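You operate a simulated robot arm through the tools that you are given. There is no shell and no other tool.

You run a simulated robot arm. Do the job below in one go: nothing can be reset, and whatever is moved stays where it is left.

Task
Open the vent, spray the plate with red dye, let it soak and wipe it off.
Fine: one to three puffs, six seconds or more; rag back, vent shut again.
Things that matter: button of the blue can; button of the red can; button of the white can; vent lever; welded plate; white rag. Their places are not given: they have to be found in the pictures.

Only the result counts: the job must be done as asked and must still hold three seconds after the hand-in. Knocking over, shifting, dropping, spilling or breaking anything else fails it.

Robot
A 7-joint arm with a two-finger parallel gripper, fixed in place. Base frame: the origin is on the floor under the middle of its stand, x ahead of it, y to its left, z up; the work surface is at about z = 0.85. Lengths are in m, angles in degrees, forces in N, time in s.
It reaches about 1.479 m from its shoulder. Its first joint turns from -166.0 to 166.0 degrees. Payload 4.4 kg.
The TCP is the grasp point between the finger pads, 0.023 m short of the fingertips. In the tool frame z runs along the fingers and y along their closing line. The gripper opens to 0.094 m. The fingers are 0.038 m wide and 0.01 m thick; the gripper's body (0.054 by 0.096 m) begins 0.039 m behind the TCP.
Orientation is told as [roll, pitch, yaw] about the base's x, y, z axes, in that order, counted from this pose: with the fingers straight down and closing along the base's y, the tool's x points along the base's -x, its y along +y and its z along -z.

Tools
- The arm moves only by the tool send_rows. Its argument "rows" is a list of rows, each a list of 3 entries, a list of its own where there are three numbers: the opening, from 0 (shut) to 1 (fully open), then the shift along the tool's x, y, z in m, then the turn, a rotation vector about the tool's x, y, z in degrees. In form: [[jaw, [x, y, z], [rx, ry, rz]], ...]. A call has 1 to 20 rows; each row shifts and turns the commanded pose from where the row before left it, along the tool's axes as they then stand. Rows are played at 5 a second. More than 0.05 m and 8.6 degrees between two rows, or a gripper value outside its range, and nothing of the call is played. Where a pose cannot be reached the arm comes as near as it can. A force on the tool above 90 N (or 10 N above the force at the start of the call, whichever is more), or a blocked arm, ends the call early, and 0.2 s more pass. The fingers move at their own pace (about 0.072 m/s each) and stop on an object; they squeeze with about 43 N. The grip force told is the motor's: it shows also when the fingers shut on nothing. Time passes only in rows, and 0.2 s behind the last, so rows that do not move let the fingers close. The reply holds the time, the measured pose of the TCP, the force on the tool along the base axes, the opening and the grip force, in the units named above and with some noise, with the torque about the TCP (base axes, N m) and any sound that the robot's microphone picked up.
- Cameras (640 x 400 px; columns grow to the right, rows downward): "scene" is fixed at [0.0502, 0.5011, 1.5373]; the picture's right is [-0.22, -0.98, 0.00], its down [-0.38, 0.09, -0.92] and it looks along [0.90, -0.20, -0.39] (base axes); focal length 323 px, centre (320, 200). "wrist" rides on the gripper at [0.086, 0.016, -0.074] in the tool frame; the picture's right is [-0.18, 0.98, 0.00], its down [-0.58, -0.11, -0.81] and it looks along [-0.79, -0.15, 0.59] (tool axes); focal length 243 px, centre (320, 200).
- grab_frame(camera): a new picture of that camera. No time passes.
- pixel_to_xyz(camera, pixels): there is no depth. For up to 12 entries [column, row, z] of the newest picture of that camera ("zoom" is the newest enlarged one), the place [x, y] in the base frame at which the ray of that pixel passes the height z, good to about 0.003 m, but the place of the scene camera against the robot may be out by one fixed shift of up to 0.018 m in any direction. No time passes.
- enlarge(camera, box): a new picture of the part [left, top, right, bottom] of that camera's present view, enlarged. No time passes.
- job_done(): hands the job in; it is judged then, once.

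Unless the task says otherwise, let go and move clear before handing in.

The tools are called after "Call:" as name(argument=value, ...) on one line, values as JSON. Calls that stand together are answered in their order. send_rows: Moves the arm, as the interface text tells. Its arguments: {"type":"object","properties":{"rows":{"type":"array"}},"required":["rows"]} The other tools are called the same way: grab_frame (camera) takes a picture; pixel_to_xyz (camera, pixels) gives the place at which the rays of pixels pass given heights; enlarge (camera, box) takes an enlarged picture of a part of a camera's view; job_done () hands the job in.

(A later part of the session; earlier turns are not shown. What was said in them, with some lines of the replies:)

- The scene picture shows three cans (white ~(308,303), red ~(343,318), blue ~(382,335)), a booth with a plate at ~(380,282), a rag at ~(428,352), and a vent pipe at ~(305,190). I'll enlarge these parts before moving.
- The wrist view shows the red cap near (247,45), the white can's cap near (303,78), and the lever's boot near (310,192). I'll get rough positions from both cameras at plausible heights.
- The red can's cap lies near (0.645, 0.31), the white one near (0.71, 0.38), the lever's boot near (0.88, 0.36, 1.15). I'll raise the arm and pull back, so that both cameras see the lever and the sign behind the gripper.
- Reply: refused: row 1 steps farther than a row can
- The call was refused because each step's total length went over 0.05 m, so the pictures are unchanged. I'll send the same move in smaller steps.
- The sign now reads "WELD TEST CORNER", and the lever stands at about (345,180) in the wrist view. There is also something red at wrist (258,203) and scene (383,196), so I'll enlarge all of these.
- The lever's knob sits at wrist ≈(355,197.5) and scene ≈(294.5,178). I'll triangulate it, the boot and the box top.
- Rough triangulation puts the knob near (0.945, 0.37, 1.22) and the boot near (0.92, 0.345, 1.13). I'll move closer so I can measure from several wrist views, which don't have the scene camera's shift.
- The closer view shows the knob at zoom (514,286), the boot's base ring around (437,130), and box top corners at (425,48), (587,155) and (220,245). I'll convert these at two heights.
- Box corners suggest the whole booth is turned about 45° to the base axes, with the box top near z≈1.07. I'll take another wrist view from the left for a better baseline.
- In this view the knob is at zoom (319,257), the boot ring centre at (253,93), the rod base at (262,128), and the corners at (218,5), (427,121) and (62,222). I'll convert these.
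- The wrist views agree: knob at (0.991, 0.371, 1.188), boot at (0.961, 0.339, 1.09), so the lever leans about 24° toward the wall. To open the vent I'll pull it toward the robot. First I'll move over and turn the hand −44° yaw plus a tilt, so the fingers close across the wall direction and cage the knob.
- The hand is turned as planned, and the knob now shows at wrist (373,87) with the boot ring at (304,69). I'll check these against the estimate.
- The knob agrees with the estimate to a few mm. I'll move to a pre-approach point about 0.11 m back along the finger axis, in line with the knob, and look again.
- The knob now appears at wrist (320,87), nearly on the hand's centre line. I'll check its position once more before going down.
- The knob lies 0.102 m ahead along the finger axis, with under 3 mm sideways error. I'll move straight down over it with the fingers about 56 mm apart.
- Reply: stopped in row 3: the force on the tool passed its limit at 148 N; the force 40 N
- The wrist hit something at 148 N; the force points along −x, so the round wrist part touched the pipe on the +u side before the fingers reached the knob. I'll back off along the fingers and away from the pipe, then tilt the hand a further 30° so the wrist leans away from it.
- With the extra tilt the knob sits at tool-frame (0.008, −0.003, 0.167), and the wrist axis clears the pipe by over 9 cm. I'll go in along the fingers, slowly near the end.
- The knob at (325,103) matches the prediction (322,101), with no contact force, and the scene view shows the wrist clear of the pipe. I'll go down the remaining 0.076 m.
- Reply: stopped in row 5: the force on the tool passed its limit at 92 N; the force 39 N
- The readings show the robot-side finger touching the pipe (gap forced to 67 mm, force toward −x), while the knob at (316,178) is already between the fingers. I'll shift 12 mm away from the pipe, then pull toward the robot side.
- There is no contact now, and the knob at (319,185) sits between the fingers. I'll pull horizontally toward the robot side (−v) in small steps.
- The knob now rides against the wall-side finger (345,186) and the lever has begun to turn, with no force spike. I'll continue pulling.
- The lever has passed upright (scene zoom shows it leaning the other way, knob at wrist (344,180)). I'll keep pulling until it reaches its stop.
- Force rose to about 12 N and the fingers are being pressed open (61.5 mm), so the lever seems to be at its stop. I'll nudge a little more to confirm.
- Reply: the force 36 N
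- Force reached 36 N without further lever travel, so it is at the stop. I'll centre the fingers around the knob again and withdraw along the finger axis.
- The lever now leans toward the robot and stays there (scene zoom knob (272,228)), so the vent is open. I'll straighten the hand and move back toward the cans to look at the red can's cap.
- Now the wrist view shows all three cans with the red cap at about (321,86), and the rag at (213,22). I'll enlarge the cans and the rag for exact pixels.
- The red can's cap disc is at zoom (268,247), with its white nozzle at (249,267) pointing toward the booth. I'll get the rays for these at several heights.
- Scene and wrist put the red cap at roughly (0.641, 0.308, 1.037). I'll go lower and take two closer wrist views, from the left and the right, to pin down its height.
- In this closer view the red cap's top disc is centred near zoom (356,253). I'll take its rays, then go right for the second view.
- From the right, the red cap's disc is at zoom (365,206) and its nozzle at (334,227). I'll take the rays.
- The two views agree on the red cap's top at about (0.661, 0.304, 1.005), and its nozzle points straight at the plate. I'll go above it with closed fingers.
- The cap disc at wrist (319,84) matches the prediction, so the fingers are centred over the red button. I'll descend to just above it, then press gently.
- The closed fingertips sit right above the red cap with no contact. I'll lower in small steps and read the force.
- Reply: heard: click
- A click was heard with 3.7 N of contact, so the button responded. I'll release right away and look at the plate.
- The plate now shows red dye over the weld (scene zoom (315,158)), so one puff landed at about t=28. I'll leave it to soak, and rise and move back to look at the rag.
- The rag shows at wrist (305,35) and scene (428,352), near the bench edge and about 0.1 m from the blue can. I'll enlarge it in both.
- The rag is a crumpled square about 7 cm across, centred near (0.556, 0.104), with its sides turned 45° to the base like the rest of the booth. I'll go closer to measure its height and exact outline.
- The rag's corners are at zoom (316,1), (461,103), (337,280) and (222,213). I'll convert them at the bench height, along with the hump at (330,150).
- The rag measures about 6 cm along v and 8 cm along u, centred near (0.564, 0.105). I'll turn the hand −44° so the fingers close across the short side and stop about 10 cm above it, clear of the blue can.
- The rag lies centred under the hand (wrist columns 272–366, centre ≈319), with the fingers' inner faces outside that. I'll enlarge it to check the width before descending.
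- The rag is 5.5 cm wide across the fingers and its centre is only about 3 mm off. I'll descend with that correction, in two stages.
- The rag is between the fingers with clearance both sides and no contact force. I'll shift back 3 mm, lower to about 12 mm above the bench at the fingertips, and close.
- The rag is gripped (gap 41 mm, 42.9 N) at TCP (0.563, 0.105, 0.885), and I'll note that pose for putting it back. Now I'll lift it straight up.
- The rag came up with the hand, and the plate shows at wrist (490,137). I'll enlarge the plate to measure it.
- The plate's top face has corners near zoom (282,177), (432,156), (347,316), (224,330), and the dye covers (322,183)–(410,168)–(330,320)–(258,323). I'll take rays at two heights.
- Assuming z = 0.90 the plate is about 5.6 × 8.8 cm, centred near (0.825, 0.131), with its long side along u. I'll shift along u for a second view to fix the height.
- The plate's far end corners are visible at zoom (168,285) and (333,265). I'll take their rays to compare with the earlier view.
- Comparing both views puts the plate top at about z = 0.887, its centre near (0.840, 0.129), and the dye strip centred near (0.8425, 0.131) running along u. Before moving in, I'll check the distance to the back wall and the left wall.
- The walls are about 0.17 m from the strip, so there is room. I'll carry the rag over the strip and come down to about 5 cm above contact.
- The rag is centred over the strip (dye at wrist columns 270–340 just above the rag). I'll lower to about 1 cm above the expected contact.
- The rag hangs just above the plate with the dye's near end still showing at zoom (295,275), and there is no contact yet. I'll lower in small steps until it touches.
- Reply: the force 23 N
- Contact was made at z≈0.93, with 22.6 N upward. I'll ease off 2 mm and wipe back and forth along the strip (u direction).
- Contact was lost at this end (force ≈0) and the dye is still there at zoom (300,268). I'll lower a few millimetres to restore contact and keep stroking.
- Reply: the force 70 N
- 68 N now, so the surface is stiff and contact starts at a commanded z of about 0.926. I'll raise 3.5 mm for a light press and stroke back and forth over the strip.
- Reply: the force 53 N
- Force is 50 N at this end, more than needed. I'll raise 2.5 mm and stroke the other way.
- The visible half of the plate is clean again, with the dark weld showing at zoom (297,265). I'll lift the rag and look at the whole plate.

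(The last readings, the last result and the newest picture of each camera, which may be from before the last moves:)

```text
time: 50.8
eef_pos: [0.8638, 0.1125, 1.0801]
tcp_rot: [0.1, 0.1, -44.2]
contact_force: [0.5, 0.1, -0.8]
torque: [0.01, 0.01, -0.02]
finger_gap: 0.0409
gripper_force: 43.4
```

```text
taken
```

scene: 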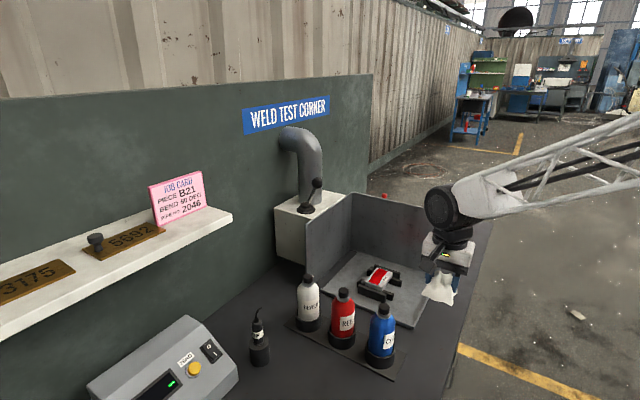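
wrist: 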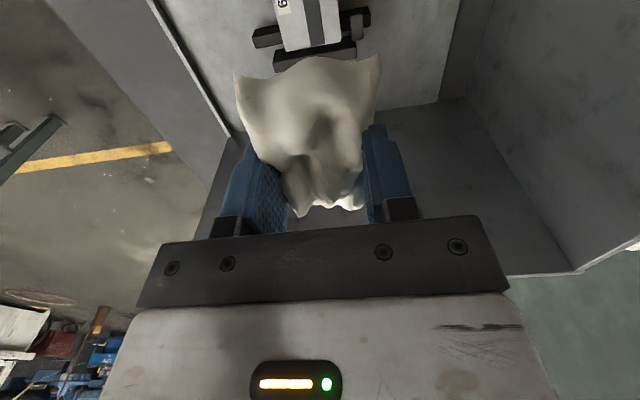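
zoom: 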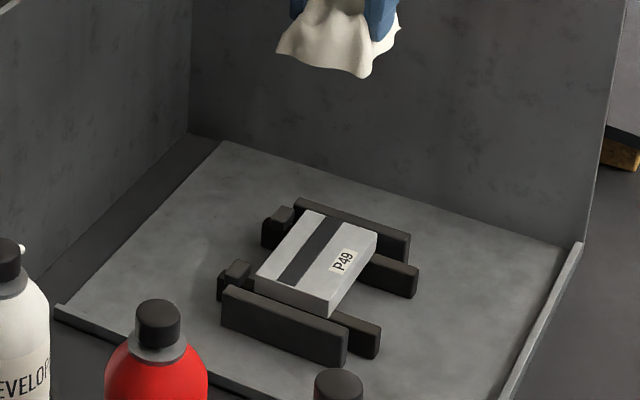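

The plate is fully clean with no red left, and it hasn't moved in its fixture. I'll carry the rag back over its starting place.

Call:
send_rows(rows=[[0, [0.03007, -0.03053, 0], [0, 0, 0]], [0, [0.03007, -0.03053, 0], [0, 0, 0]], [0, [0.03007, -0.03053, 0], [0, 0, 0]], [0, [0.03007, -0.03053, 0], [0, 0, 0]], [0, [0.03007, -0.03053, 0], [0, 0, 0]], [0, [0.03007, -0.03053, 0], [0, 0, 0]], [0, [0.03007, -0.03053, 0], [0, 0, 0]], [0, [0, 0, 0], [0, 0, 0]]])

Call:
grab_frame(camera="wrist")

Call:
enlarge(camera="scene", box=[340, 260, 500, 390])

```text
time: 52.6
eef_pos: [0.564, 0.1036, 1.0799]
tcp_rot: [0.1, -0.1, -44.3]
contact_force: [0.1, -0.1, -0.3]
torque: [-0.04, -0.03, -0.03]
finger_gap: 0.0408
gripper_force: 43.4
```

```text
taken
```

wrist: 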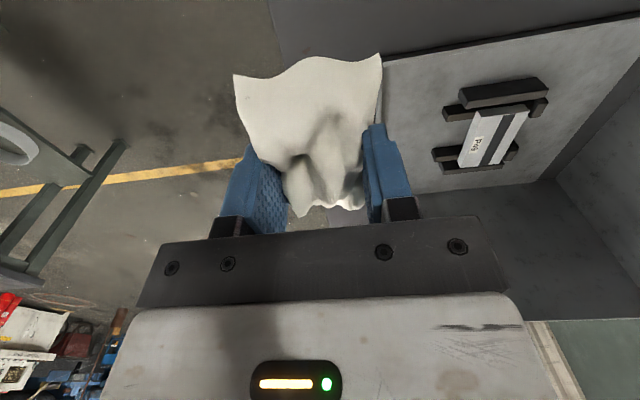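

```text
3.08 times, centred on (420, 325) of scene
```

zoom: 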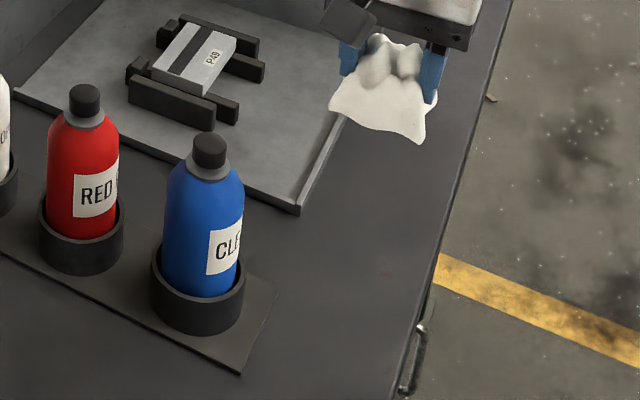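

The hand is at (0.564, 0.104), the same place as at the grasp, and the rag has not slipped. I'll lower it, slowly at the end.

Call:
send_rows(rows=[[0, [0, 0, 0.045], [0, 0, 0]], [0, [0, 0, 0.045], [0, 0, 0]], [0, [0, 0, 0.045], [0, 0, 0]], [0, [0, 0, 0.035], [0, 0, 0]], [0, [0, 0, 0.015], [0, 0, 0]], [0, [0, 0, 0.006], [0, 0, 0]], [0, [0, 0, 0], [0, 0, 0]]])

```text
time: 54.2
eef_pos: [0.5643, 0.1025, 0.8872]
tcp_rot: [0.1, 0.1, -44.2]
contact_force: [0.0, 0.9, -0.5]
torque: [0.0, 0.01, 0.03]
finger_gap: 0.041
gripper_force: 43.2
```

No contact yet at z = 0.887. I'll lower the last 2–3 mm until it rests on the bench.

Call:
send_rows(rows=[[0, [0, 0, 0.002], [0, 0, 0]], [0, [0, 0, 0.001], [0, 0, 0]], [0, [0, 0, 0], [0, 0, 0]]])

```text
time: 55.0
eef_pos: [0.5648, 0.1032, 0.8845]
tcp_rot: [0.1, 0.0, -44.3]
contact_force: [-0.5, -4.6, 17.0]
torque: [-0.25, 0.22, 0.05]
finger_gap: 0.0414
gripper_force: 43.0
```

17 N upward, so the rag is on the bench. I'll ease up 1 mm and open the fingers, keeping the opening modest near the cans, then rise.

Call:
send_rows(rows=[[0, [0, 0, -0.001], [0, 0, 0]], [0.5, [0, 0, 0], [0, 0, 0]], [0.75, [0, 0, 0], [0, 0, 0]], [0.92, [0, 0, 0], [0, 0, 0]], [0.92, [0, 0, 0], [0, 0, 0]]])

Call:
grab_frame(camera="wrist")

```text
time: 56.2
eef_pos: [0.5629, 0.1033, 0.8857]
tcp_rot: [0.0, 0.0, -44.2]
contact_force: [-0.5, 1.7, 3.2]
torque: [-0.08, 0.08, -0.04]
finger_gap: 0.0861
gripper_force: 0.1
```

```text
taken
```

wrist: 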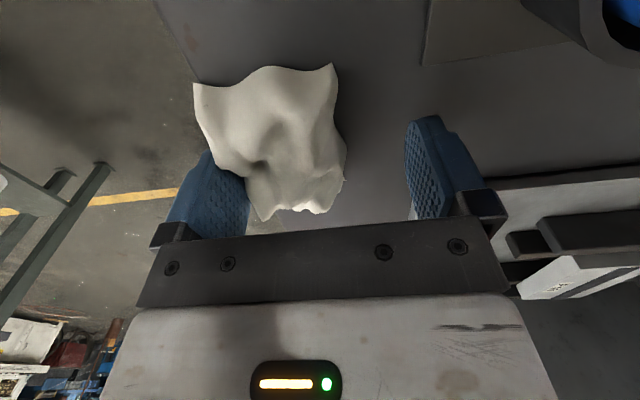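

The rag followed the left finger as it opened and now sits about 2 cm toward the bench edge (wrist columns 193–345). I'll measure its corners now and compare them with the start: (0.513,0.107), (0.5545,0.153), (0.58,0.059).

Call:
pixel_to_xyz(camera="wrist", pixels=[[193, 85, 0.853], [335, 64, 0.853], [263, 220, 0.853], [345, 183, 0.853], [193, 85, 0.862], [335, 64, 0.862]])

Call:
enlarge(camera="scene", box=[360, 310, 480, 400])

Call:
enlarge(camera="wrist", box=[150, 40, 430, 240])

```text
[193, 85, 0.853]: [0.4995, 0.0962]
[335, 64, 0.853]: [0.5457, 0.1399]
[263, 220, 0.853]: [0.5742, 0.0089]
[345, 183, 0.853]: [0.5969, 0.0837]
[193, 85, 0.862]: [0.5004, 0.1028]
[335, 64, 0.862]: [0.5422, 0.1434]
```

```text
4.44 times, centred on (420, 355) of scene
```

zoom: 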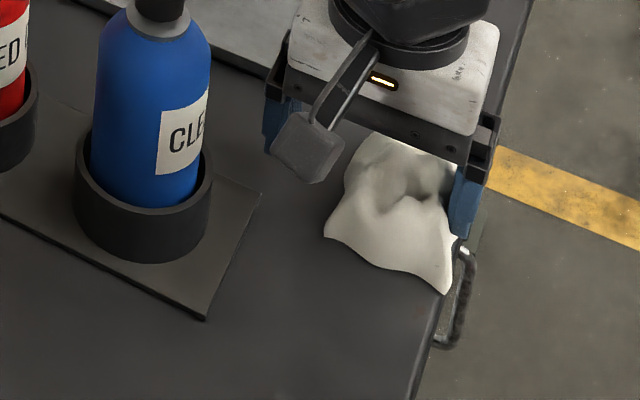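

```text
2.00 times, centred on (290, 140) of wrist
```

zoom: 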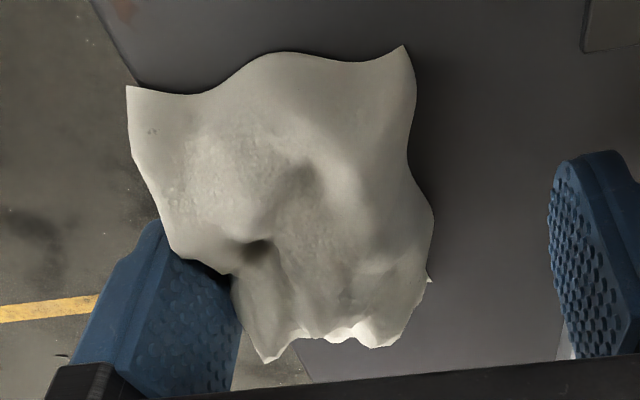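

Now the rag's corner hangs at the bench edge, because the open fingertip dragged its skirt sideways. I'll close again, which recentres it under the hand at its original place, and then release while rising so the fingers leave the skirt.

Call:
send_rows(rows=[[0.7, [0, 0, 0], [0, 0, 0]], [0.5, [0, 0, 0], [0, 0, 0]], [0.3, [0, 0, 0], [0, 0, 0]], [0, [0, 0, 0], [0, 0, 0]], [0, [0, 0, 0], [0, 0, 0]], [0, [0, 0, 0], [0, 0, 0]]])

Call:
grab_frame(camera="wrist")

Call:
enlarge(camera="scene", box=[360, 310, 480, 400])

```text
time: 57.6
eef_pos: [0.5642, 0.1029, 0.8856]
tcp_rot: [0.1, 0.1, -44.2]
contact_force: [0.5, -0.1, 0.3]
torque: [-0.01, 0.0, 0.0]
finger_gap: 0.0412
gripper_force: 43.2
```

```text
taken
```

wrist: 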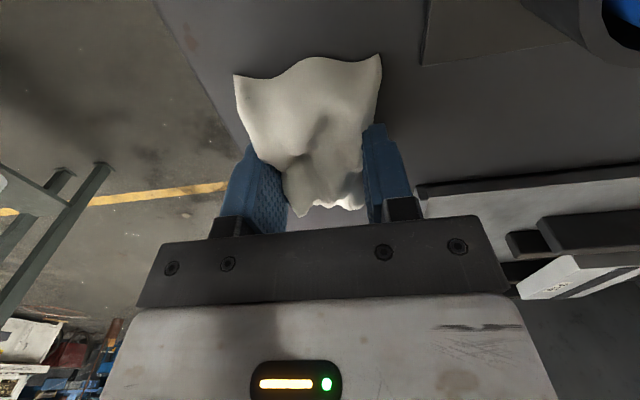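

```text
4.44 times, centred on (420, 355) of scene
```

zoom: 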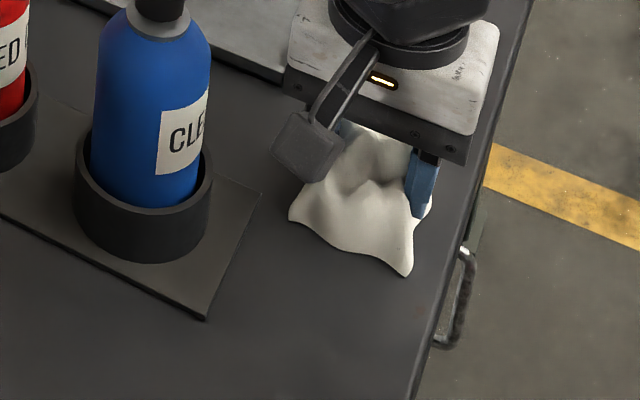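

The rag is back where it began (scene corners (290,217) and (410,275) against (287,225) and (408,275) at the start). I'll release in small steps, keeping the left finger still by shifting the hand with the opening, and rise as the fingers part.

Call:
send_rows(rows=[[0.46, [0, 0.0008, 0], [0, 0, 0]], [0.49, [0, 0.0014, -0.001], [0, 0, 0]], [0.52, [0, 0.0014, -0.003], [0, 0, 0]], [0.55, [0, 0.0014, -0.004], [0, 0, 0]], [0.57, [0, 0.0008, -0.005], [0, 0, 0]], [0.57, [0, 0, 0], [0, 0, 0]]])

Call:
grab_frame(camera="wrist")

Call:
enlarge(camera="scene", box=[360, 310, 480, 400])

```text
time: 59.0
eef_pos: [0.5679, 0.1072, 0.8979]
tcp_rot: [0.2, 0.1, -44.2]
contact_force: [0.3, -0.2, 0.4]
torque: [0.0, 0.0, -0.03]
finger_gap: 0.0538
gripper_force: 0.0
```

```text
taken
```

wrist: 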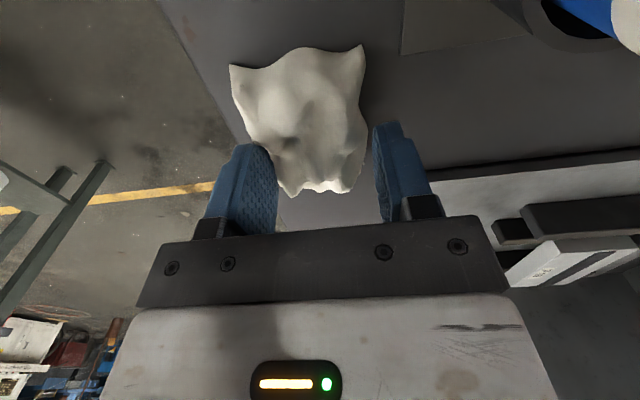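

```text
4.44 times, centred on (420, 355) of scene
```

zoom: 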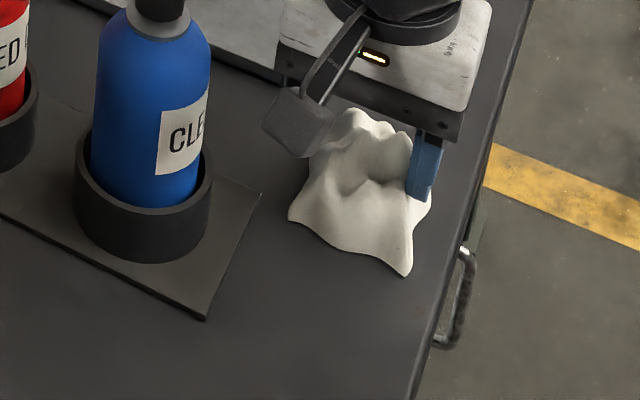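

The rag stayed on the bench with the fingers now apart (gap 54 mm, no force). I'll rise straight up, clear of it.

Call:
send_rows(rows=[[0.57, [0, 0, -0.01], [0, 0, 0]], [0.6, [0, 0, -0.015], [0, 0, 0]], [0.65, [0, 0, -0.03], [0, 0, 0]], [0.65, [0, 0, -0.045], [0, 0, 0]], [0.65, [0, 0, -0.045], [0, 0, 0]], [0.65, [0, 0, -0.045], [0, 0, 0]], [0.65, [0, 0, 0], [0, 0, 0]]])

Call:
grab_frame(camera="wrist")

Call:
enlarge(camera="scene", box=[360, 310, 480, 400])

```text
time: 60.6
eef_pos: [0.5676, 0.1076, 1.0878]
tcp_rot: [0.1, 0.1, -44.2]
contact_force: [0.5, 0.6, 0.7]
torque: [-0.02, -0.01, 0.03]
finger_gap: 0.0611
gripper_force: 0.1
```

```text
taken
```

wrist: 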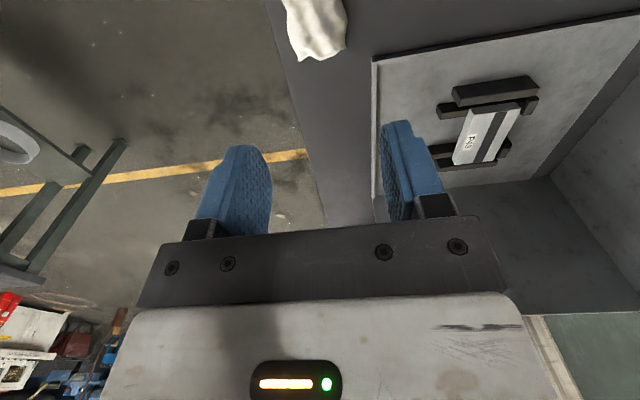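

```text
4.44 times, centred on (420, 355) of scene
```

zoom: 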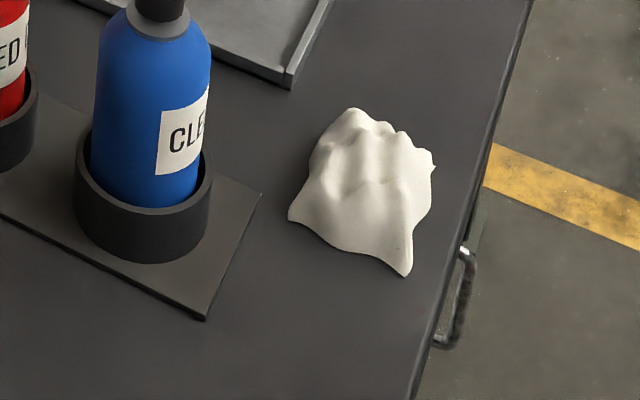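

The rag lies where it started, within about 5 mm (scene corners (288,217), (408,276), top (352,108)). Next I'll shut the vent: rise, close the fingers, move to the lever and take the same tilted hand pose that was clear of the pipe.

Call:
send_rows(rows=[[0.65, [0, 0, -0.042], [0, 0, 0]], [0.65, [0, 0, -0.042], [0, 0, 0]], [0.4, [0, 0, -0.042], [0, 0, 0]], [0.2, [0, 0, -0.042], [0, 0, 0]], [0, [0, 0, -0.042], [0, 0, 0]], [0, [-0.0066, 0.0408, 0], [0, 0, 0]], [0, [-0.0066, 0.0408, 0], [0, 0, 0]], [0, [-0.0066, 0.0408, 0], [0, 0, 0]], [0, [-0.0066, 0.0408, 0], [0, 0, 0]], [0, [-0.0066, 0.0408, 0], [0, 0, 0]], [0, [-0.0066, 0.0408, 0], [0, 0, 0]], [0, [-0.0066, 0.0408, 0], [0, 0, 0]], [0, [0, 0, 0], [-8.4, 0, 0]], [0, [0, 0, 0], [-8.4, 0, 0]], [0, [0, 0, 0], [-8.4, 0, 0]], [0, [0, 0, 0], [0, -7.5, 0]], [0, [0, 0, 0], [0, -7.5, 0]], [0, [0, 0, 0], [0, -7.5, 0]], [0, [0, 0, 0], [0, -7.5, 0]], [0, [0, 0, 0], [0, 0, 0]]])

Call:
grab_frame(camera="wrist")

Call:
grab_frame(camera="scene")

```text
time: 64.8
eef_pos: [0.7992, 0.2817, 1.2993]
tcp_rot: [28.6, -26.9, -58.2]
contact_force: [-0.5, 0.0, 0.7]
torque: [0.05, -0.01, 0.03]
finger_gap: 0.0002
gripper_force: 42.5
```

```text
taken
```

wrist: 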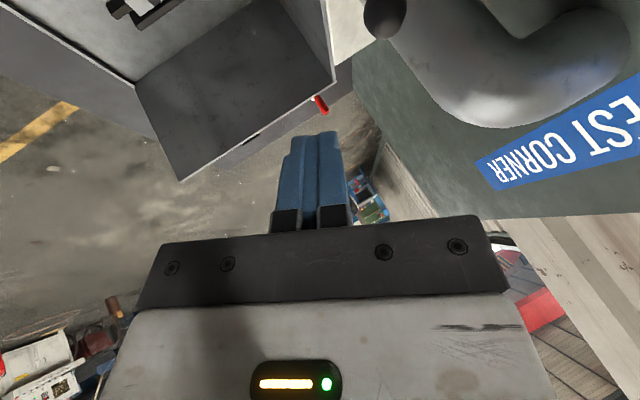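

```text
taken
```

scene: 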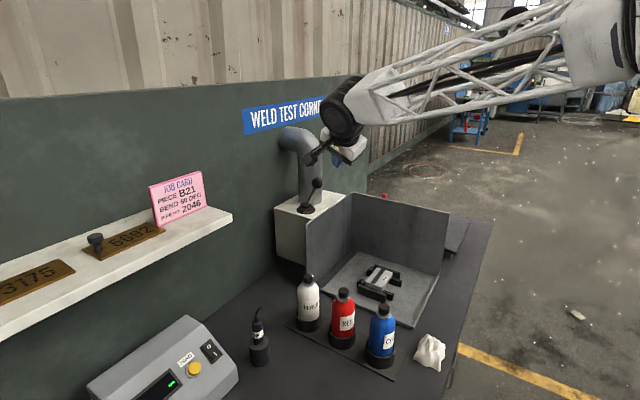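

The open lever's knob shows at wrist (385,17), close to the predicted (381,9). I'll refine its position from this ray.

Call:
pixel_to_xyz(camera="wrist", pixels=[[385, 17, 1.188], [385, 17, 1.18], [385, 17, 1.196]])

Call:
enlarge(camera="scene", box=[250, 120, 390, 230])

```text
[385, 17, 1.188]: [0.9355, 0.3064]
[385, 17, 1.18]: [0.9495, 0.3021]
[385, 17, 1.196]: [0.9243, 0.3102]
```

```text
3.64 times, centred on (320, 175) of scene
```

zoom: 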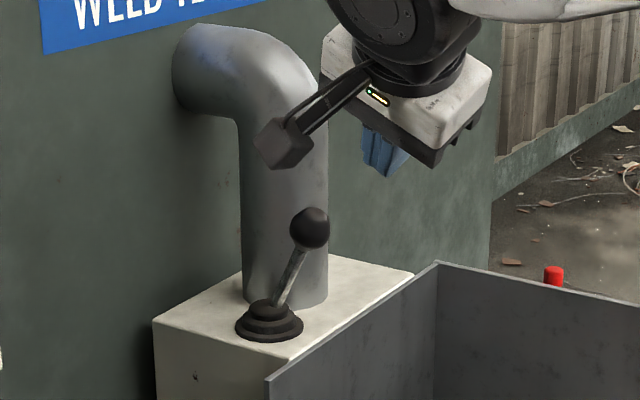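

The knob is at about (0.932, 0.308, 1.19). I'll move the closed fingers to the robot side of it, about 27 mm clear, with the same offset away from the pipe.

Call:
send_rows(rows=[[0, [0.004, 0, 0.0357], [0, 0, 0]], [0, [0.004, 0, 0.0357], [0, 0, 0]], [0, [0.004, 0, 0.0357], [0, 0, 0]], [0, [0.0037, 0, 0.0356], [0, 0, 0]], [0, [0, 0, 0], [0, 0, 0]]])

Call:
grab_frame(camera="wrist")

Call:
enlarge(camera="scene", box=[250, 120, 390, 230])

```text
time: 66.0
eef_pos: [0.8797, 0.2805, 1.1802]
tcp_rot: [28.6, -26.9, -58.1]
contact_force: [-0.4, 0.6, -0.2]
torque: [0.0, 0.02, 0.01]
finger_gap: 0.0
gripper_force: 42.4
```

```text
taken
```

wrist: 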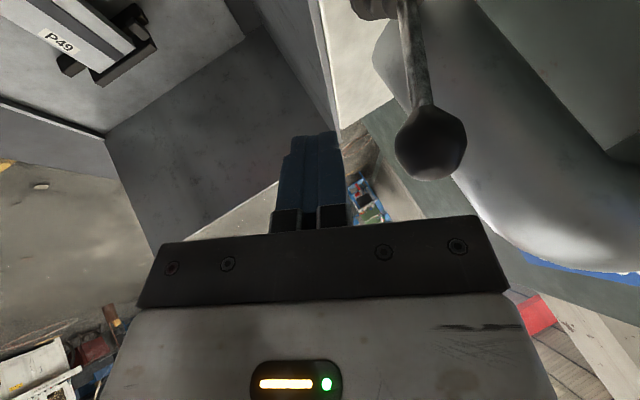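

```text
3.64 times, centred on (320, 175) of scene
```

zoom: 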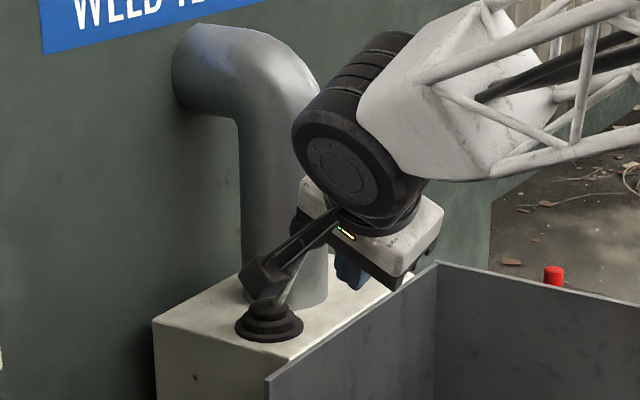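

The closed fingers are beside the knob (fingers at column 313, knob at (431,140)) with no contact. I'll push toward the wall in small steps.

Call:
send_rows(rows=[[0, [0.0026, 0.0108, 0.0045], [0, 0, 0]], [0, [0.0026, 0.0108, 0.0045], [0, 0, 0]], [0, [0.0026, 0.0108, 0.0045], [0, 0, 0]], [0, [0.0026, 0.0108, 0.0045], [0, 0, 0]], [0, [0, 0, 0], [0, 0, 0]]])

Call:
grab_frame(camera="wrist")

```text
time: 67.2
eef_pos: [0.9124, 0.3129, 1.1809]
tcp_rot: [28.6, -26.7, -58.0]
contact_force: [-0.7, -0.9, -1.0]
torque: [0.03, -0.04, -0.02]
finger_gap: 0.0001
gripper_force: 42.4
```

```text
taken
```

wrist: 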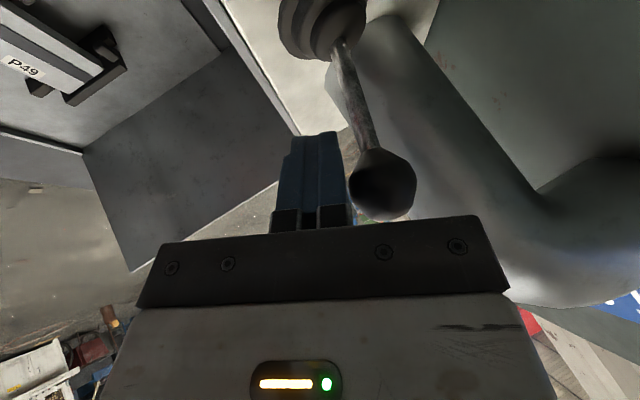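

The knob is riding against the finger (383,184) and the lever is turning, with hardly any force. I'll keep pushing.

Call:
send_rows(rows=[[0, [0.0026, 0.0108, 0.0045], [0, 0, 0]], [0, [0.0026, 0.0108, 0.0045], [0, 0, 0]], [0, [0.0026, 0.0108, 0.0045], [0, 0, 0]], [0, [0.0026, 0.0108, 0.0045], [0, 0, 0]], [0, [0, 0, 0], [0, 0, 0]]])

Call:
grab_frame(camera="wrist")

Call:
enlarge(camera="scene", box=[250, 120, 390, 230])

```text
time: 68.4
eef_pos: [0.948, 0.3495, 1.1801]
tcp_rot: [28.6, -26.8, -58.0]
contact_force: [0.0, 0.0, -0.3]
torque: [0.0, 0.01, -0.03]
finger_gap: 0.0
gripper_force: 42.5
```

```text
taken
```

wrist: 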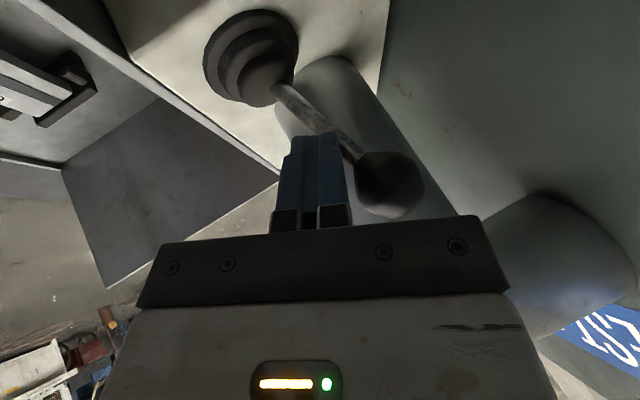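

```text
3.64 times, centred on (320, 175) of scene
```

zoom: 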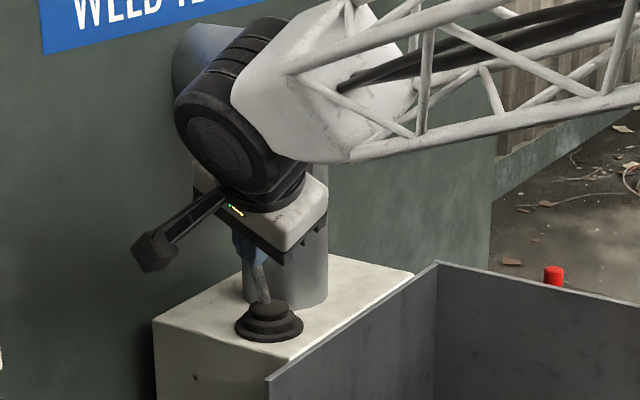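

The lever now leans toward the wall again, pushed at its rod by the fingertips. I'll continue in smaller steps until it reaches its stop.

Call:
send_rows(rows=[[0, [0.0013, 0.0054, 0.0022], [0, 0, 0]], [0, [0.0013, 0.0054, 0.0022], [0, 0, 0]], [0, [0, 0, 0], [0, 0, 0]]])

Call:
grab_frame(camera="wrist")

```text
time: 69.2
eef_pos: [0.9564, 0.3572, 1.1794]
tcp_rot: [28.6, -26.7, -58.0]
contact_force: [0.5, 0.5, 0.1]
torque: [0.0, -0.01, 0.02]
finger_gap: 0.0005
gripper_force: 42.4
```

```text
taken
```

wrist: 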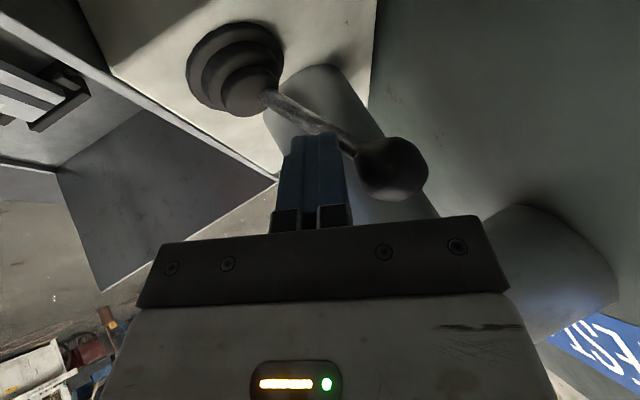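

The knob at (391,170) matches where it stood when shut (predicted (388,168)). I'll push a little more to feel the stop.

Call:
send_rows(rows=[[0, [0.0009, 0.0036, 0.0015], [0, 0, 0]], [0, [0, 0, 0], [0, 0, 0]]])

```text
time: 69.8
eef_pos: [0.9588, 0.3569, 1.1807]
tcp_rot: [28.4, -26.9, -58.1]
contact_force: [-51.3, -27.9, 2.9]
torque: [-0.36, 0.56, -0.5]
finger_gap: 0.0
gripper_force: 42.4
```

A firm 56 N against the push shows the lever is at its shut stop. I'll back off and withdraw along the finger axis.

Call:
send_rows(rows=[[0, [-0.0013, -0.0054, -0.0022], [0, 0, 0]], [0, [-0.0026, -0.0108, -0.0045], [0, 0, 0]], [0, [-0.0026, -0.0108, -0.0045], [0, 0, 0]], [0, [0, 0, -0.03], [0, 0, 0]], [0, [0, 0, -0.045], [0, 0, 0]], [0, [0, 0, -0.045], [0, 0, 0]], [0, [0, 0, 0], [0, 0, 0]]])

Call:
grab_frame(camera="wrist")

Call:
grab_frame(camera="scene")

Call:
enlarge(camera="scene", box=[260, 120, 400, 220])

```text
time: 71.4
eef_pos: [0.8658, 0.3483, 1.2744]
tcp_rot: [28.6, -26.8, -58.0]
contact_force: [0.6, 0.6, 0.3]
torque: [0.0, 0.0, -0.03]
finger_gap: 0.0002
gripper_force: 42.2
```

```text
taken
```

wrist: 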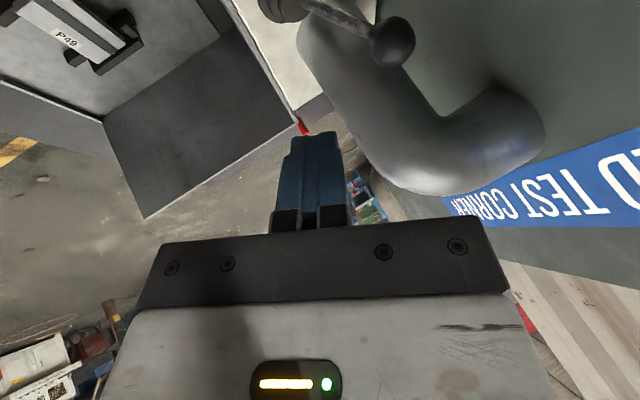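

```text
taken
```

scene: 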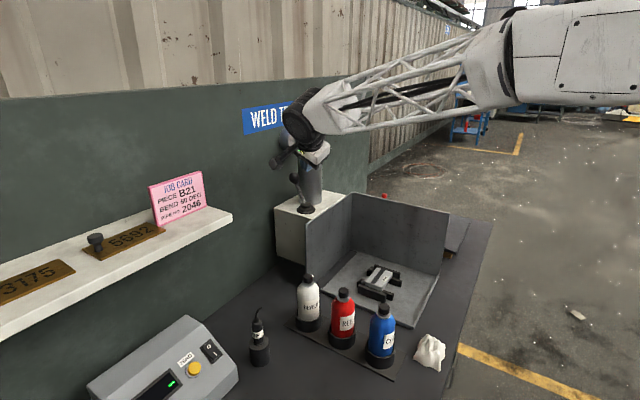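

```text
4.00 times, centred on (330, 170) of scene
```

zoom: 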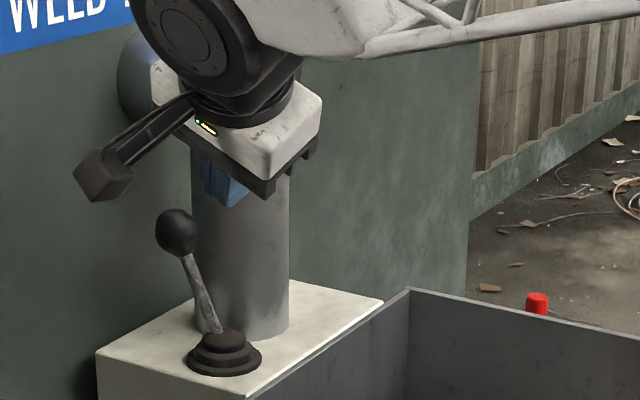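

The lever's knob is back at zoom (178,232), exactly where it was at the start. I'll straighten the hand and move well clear, then check everything once more.

Call:
send_rows(rows=[[0, [0, 0, -0.04], [0, 0, 0]], [0, [0, 0, -0.04], [0, 0, 0]], [0, [0, 0, 0], [0, 7.5, 0]], [0, [0, 0, 0], [0, 7.5, 0]], [0, [0, 0, 0], [0, 7.5, 0]], [0, [0, 0, 0], [0, 7.5, 0]], [0, [0, 0, 0], [8.4, 0, 0]], [0, [0, 0, 0], [8.4, 0, 0]], [0, [0, 0, 0], [8.4, 0, 0]], [0.5, [0.02, -0.035, -0.025], [0, 0, 0]], [0.5, [0.02, -0.035, -0.025], [0, 0, 0]], [0.5, [0.02, -0.035, -0.025], [0, 0, 0]], [0.5, [0.02, -0.035, 0], [0, 0, 0]], [0.5, [0, 0, 0], [0, 0, 0]]])

Call:
grab_frame(camera="scene")

Call:
enlarge(camera="scene", box=[260, 240, 460, 390])

Call:
enlarge(camera="scene", box=[360, 310, 480, 400])

Call:
enlarge(camera="scene", box=[260, 120, 400, 220])

```text
time: 74.4
eef_pos: [0.6583, 0.31, 1.4101]
tcp_rot: [0.1, 0.2, -44.2]
contact_force: [-0.7, -1.3, -0.5]
torque: [-0.01, 0.02, 0.0]
finger_gap: 0.0468
gripper_force: 0.1
```

```text
taken
```

scene: 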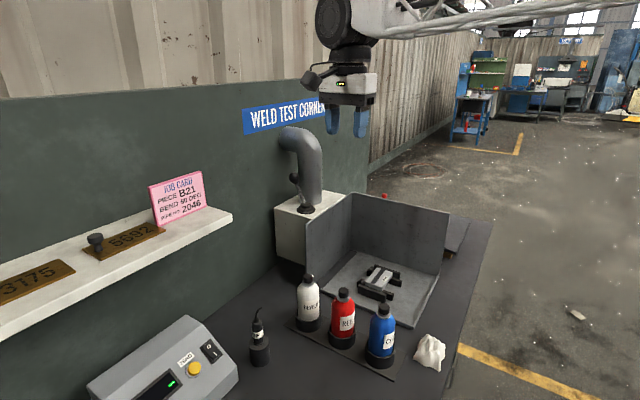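

```text
2.67 times, centred on (360, 315) of scene
```

zoom: 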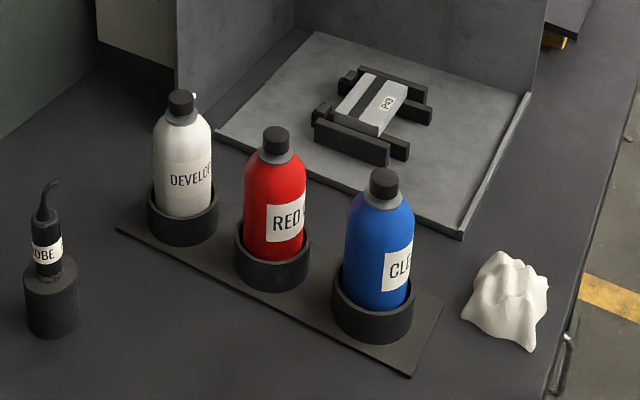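

```text
4.44 times, centred on (420, 355) of scene
```

zoom: 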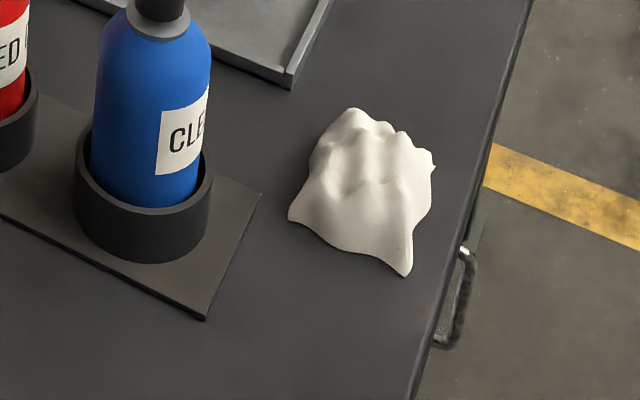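

```text
4.00 times, centred on (330, 170) of scene
```

zoom: 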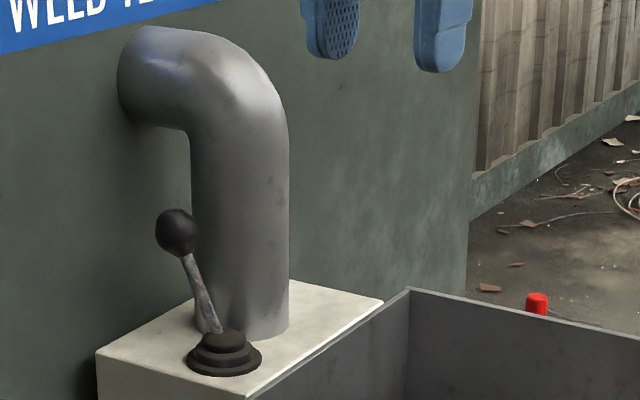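

All checks look right. The lever's knob is at (178,232) as at the start, the plate is clean, and all the cans stand in their places. The rag is back on its spot, at (361,193) in the 4.4× view. The dye soaked about 15 s between the puff and the first wipe, and the hand is clear, so I'm handing in.

Call:
job_done()

```text
The job is handed in.
```

The job is done and handed in; no verdict came back with the hand-in. The last pictures show the plate clean of dye and the vent lever back at its starting position.

- **Vent:** I pulled the lever open to its stop before spraying and pushed it back to its shut stop at the end.
- **Spray:** I pressed the red can's button once, at about 28 s. One click was heard and red dye showed over the weld.
- **Soak:** the dye sat for about 15 s before the rag touched the plate.
- **Wipe:** I wiped with the white rag along the weld until no red was left. The plate stayed put in its fixture.
- **Rag:** on the first release it followed one finger about 2 cm toward the bench edge. I gripped it again and set it back within about 5 mm of where it started, turned by a few degrees.

While reaching for the lever, the arm went over the force limit twice. The wrist hit the vent pipe at 148 N, then a finger caught the pipe or the lever rod at 92 N. I saw no damage or movement in the pictures afterwards. Pressing on the plate peaked at about 68 N.

The cans and everything else on the bench stand where they were.
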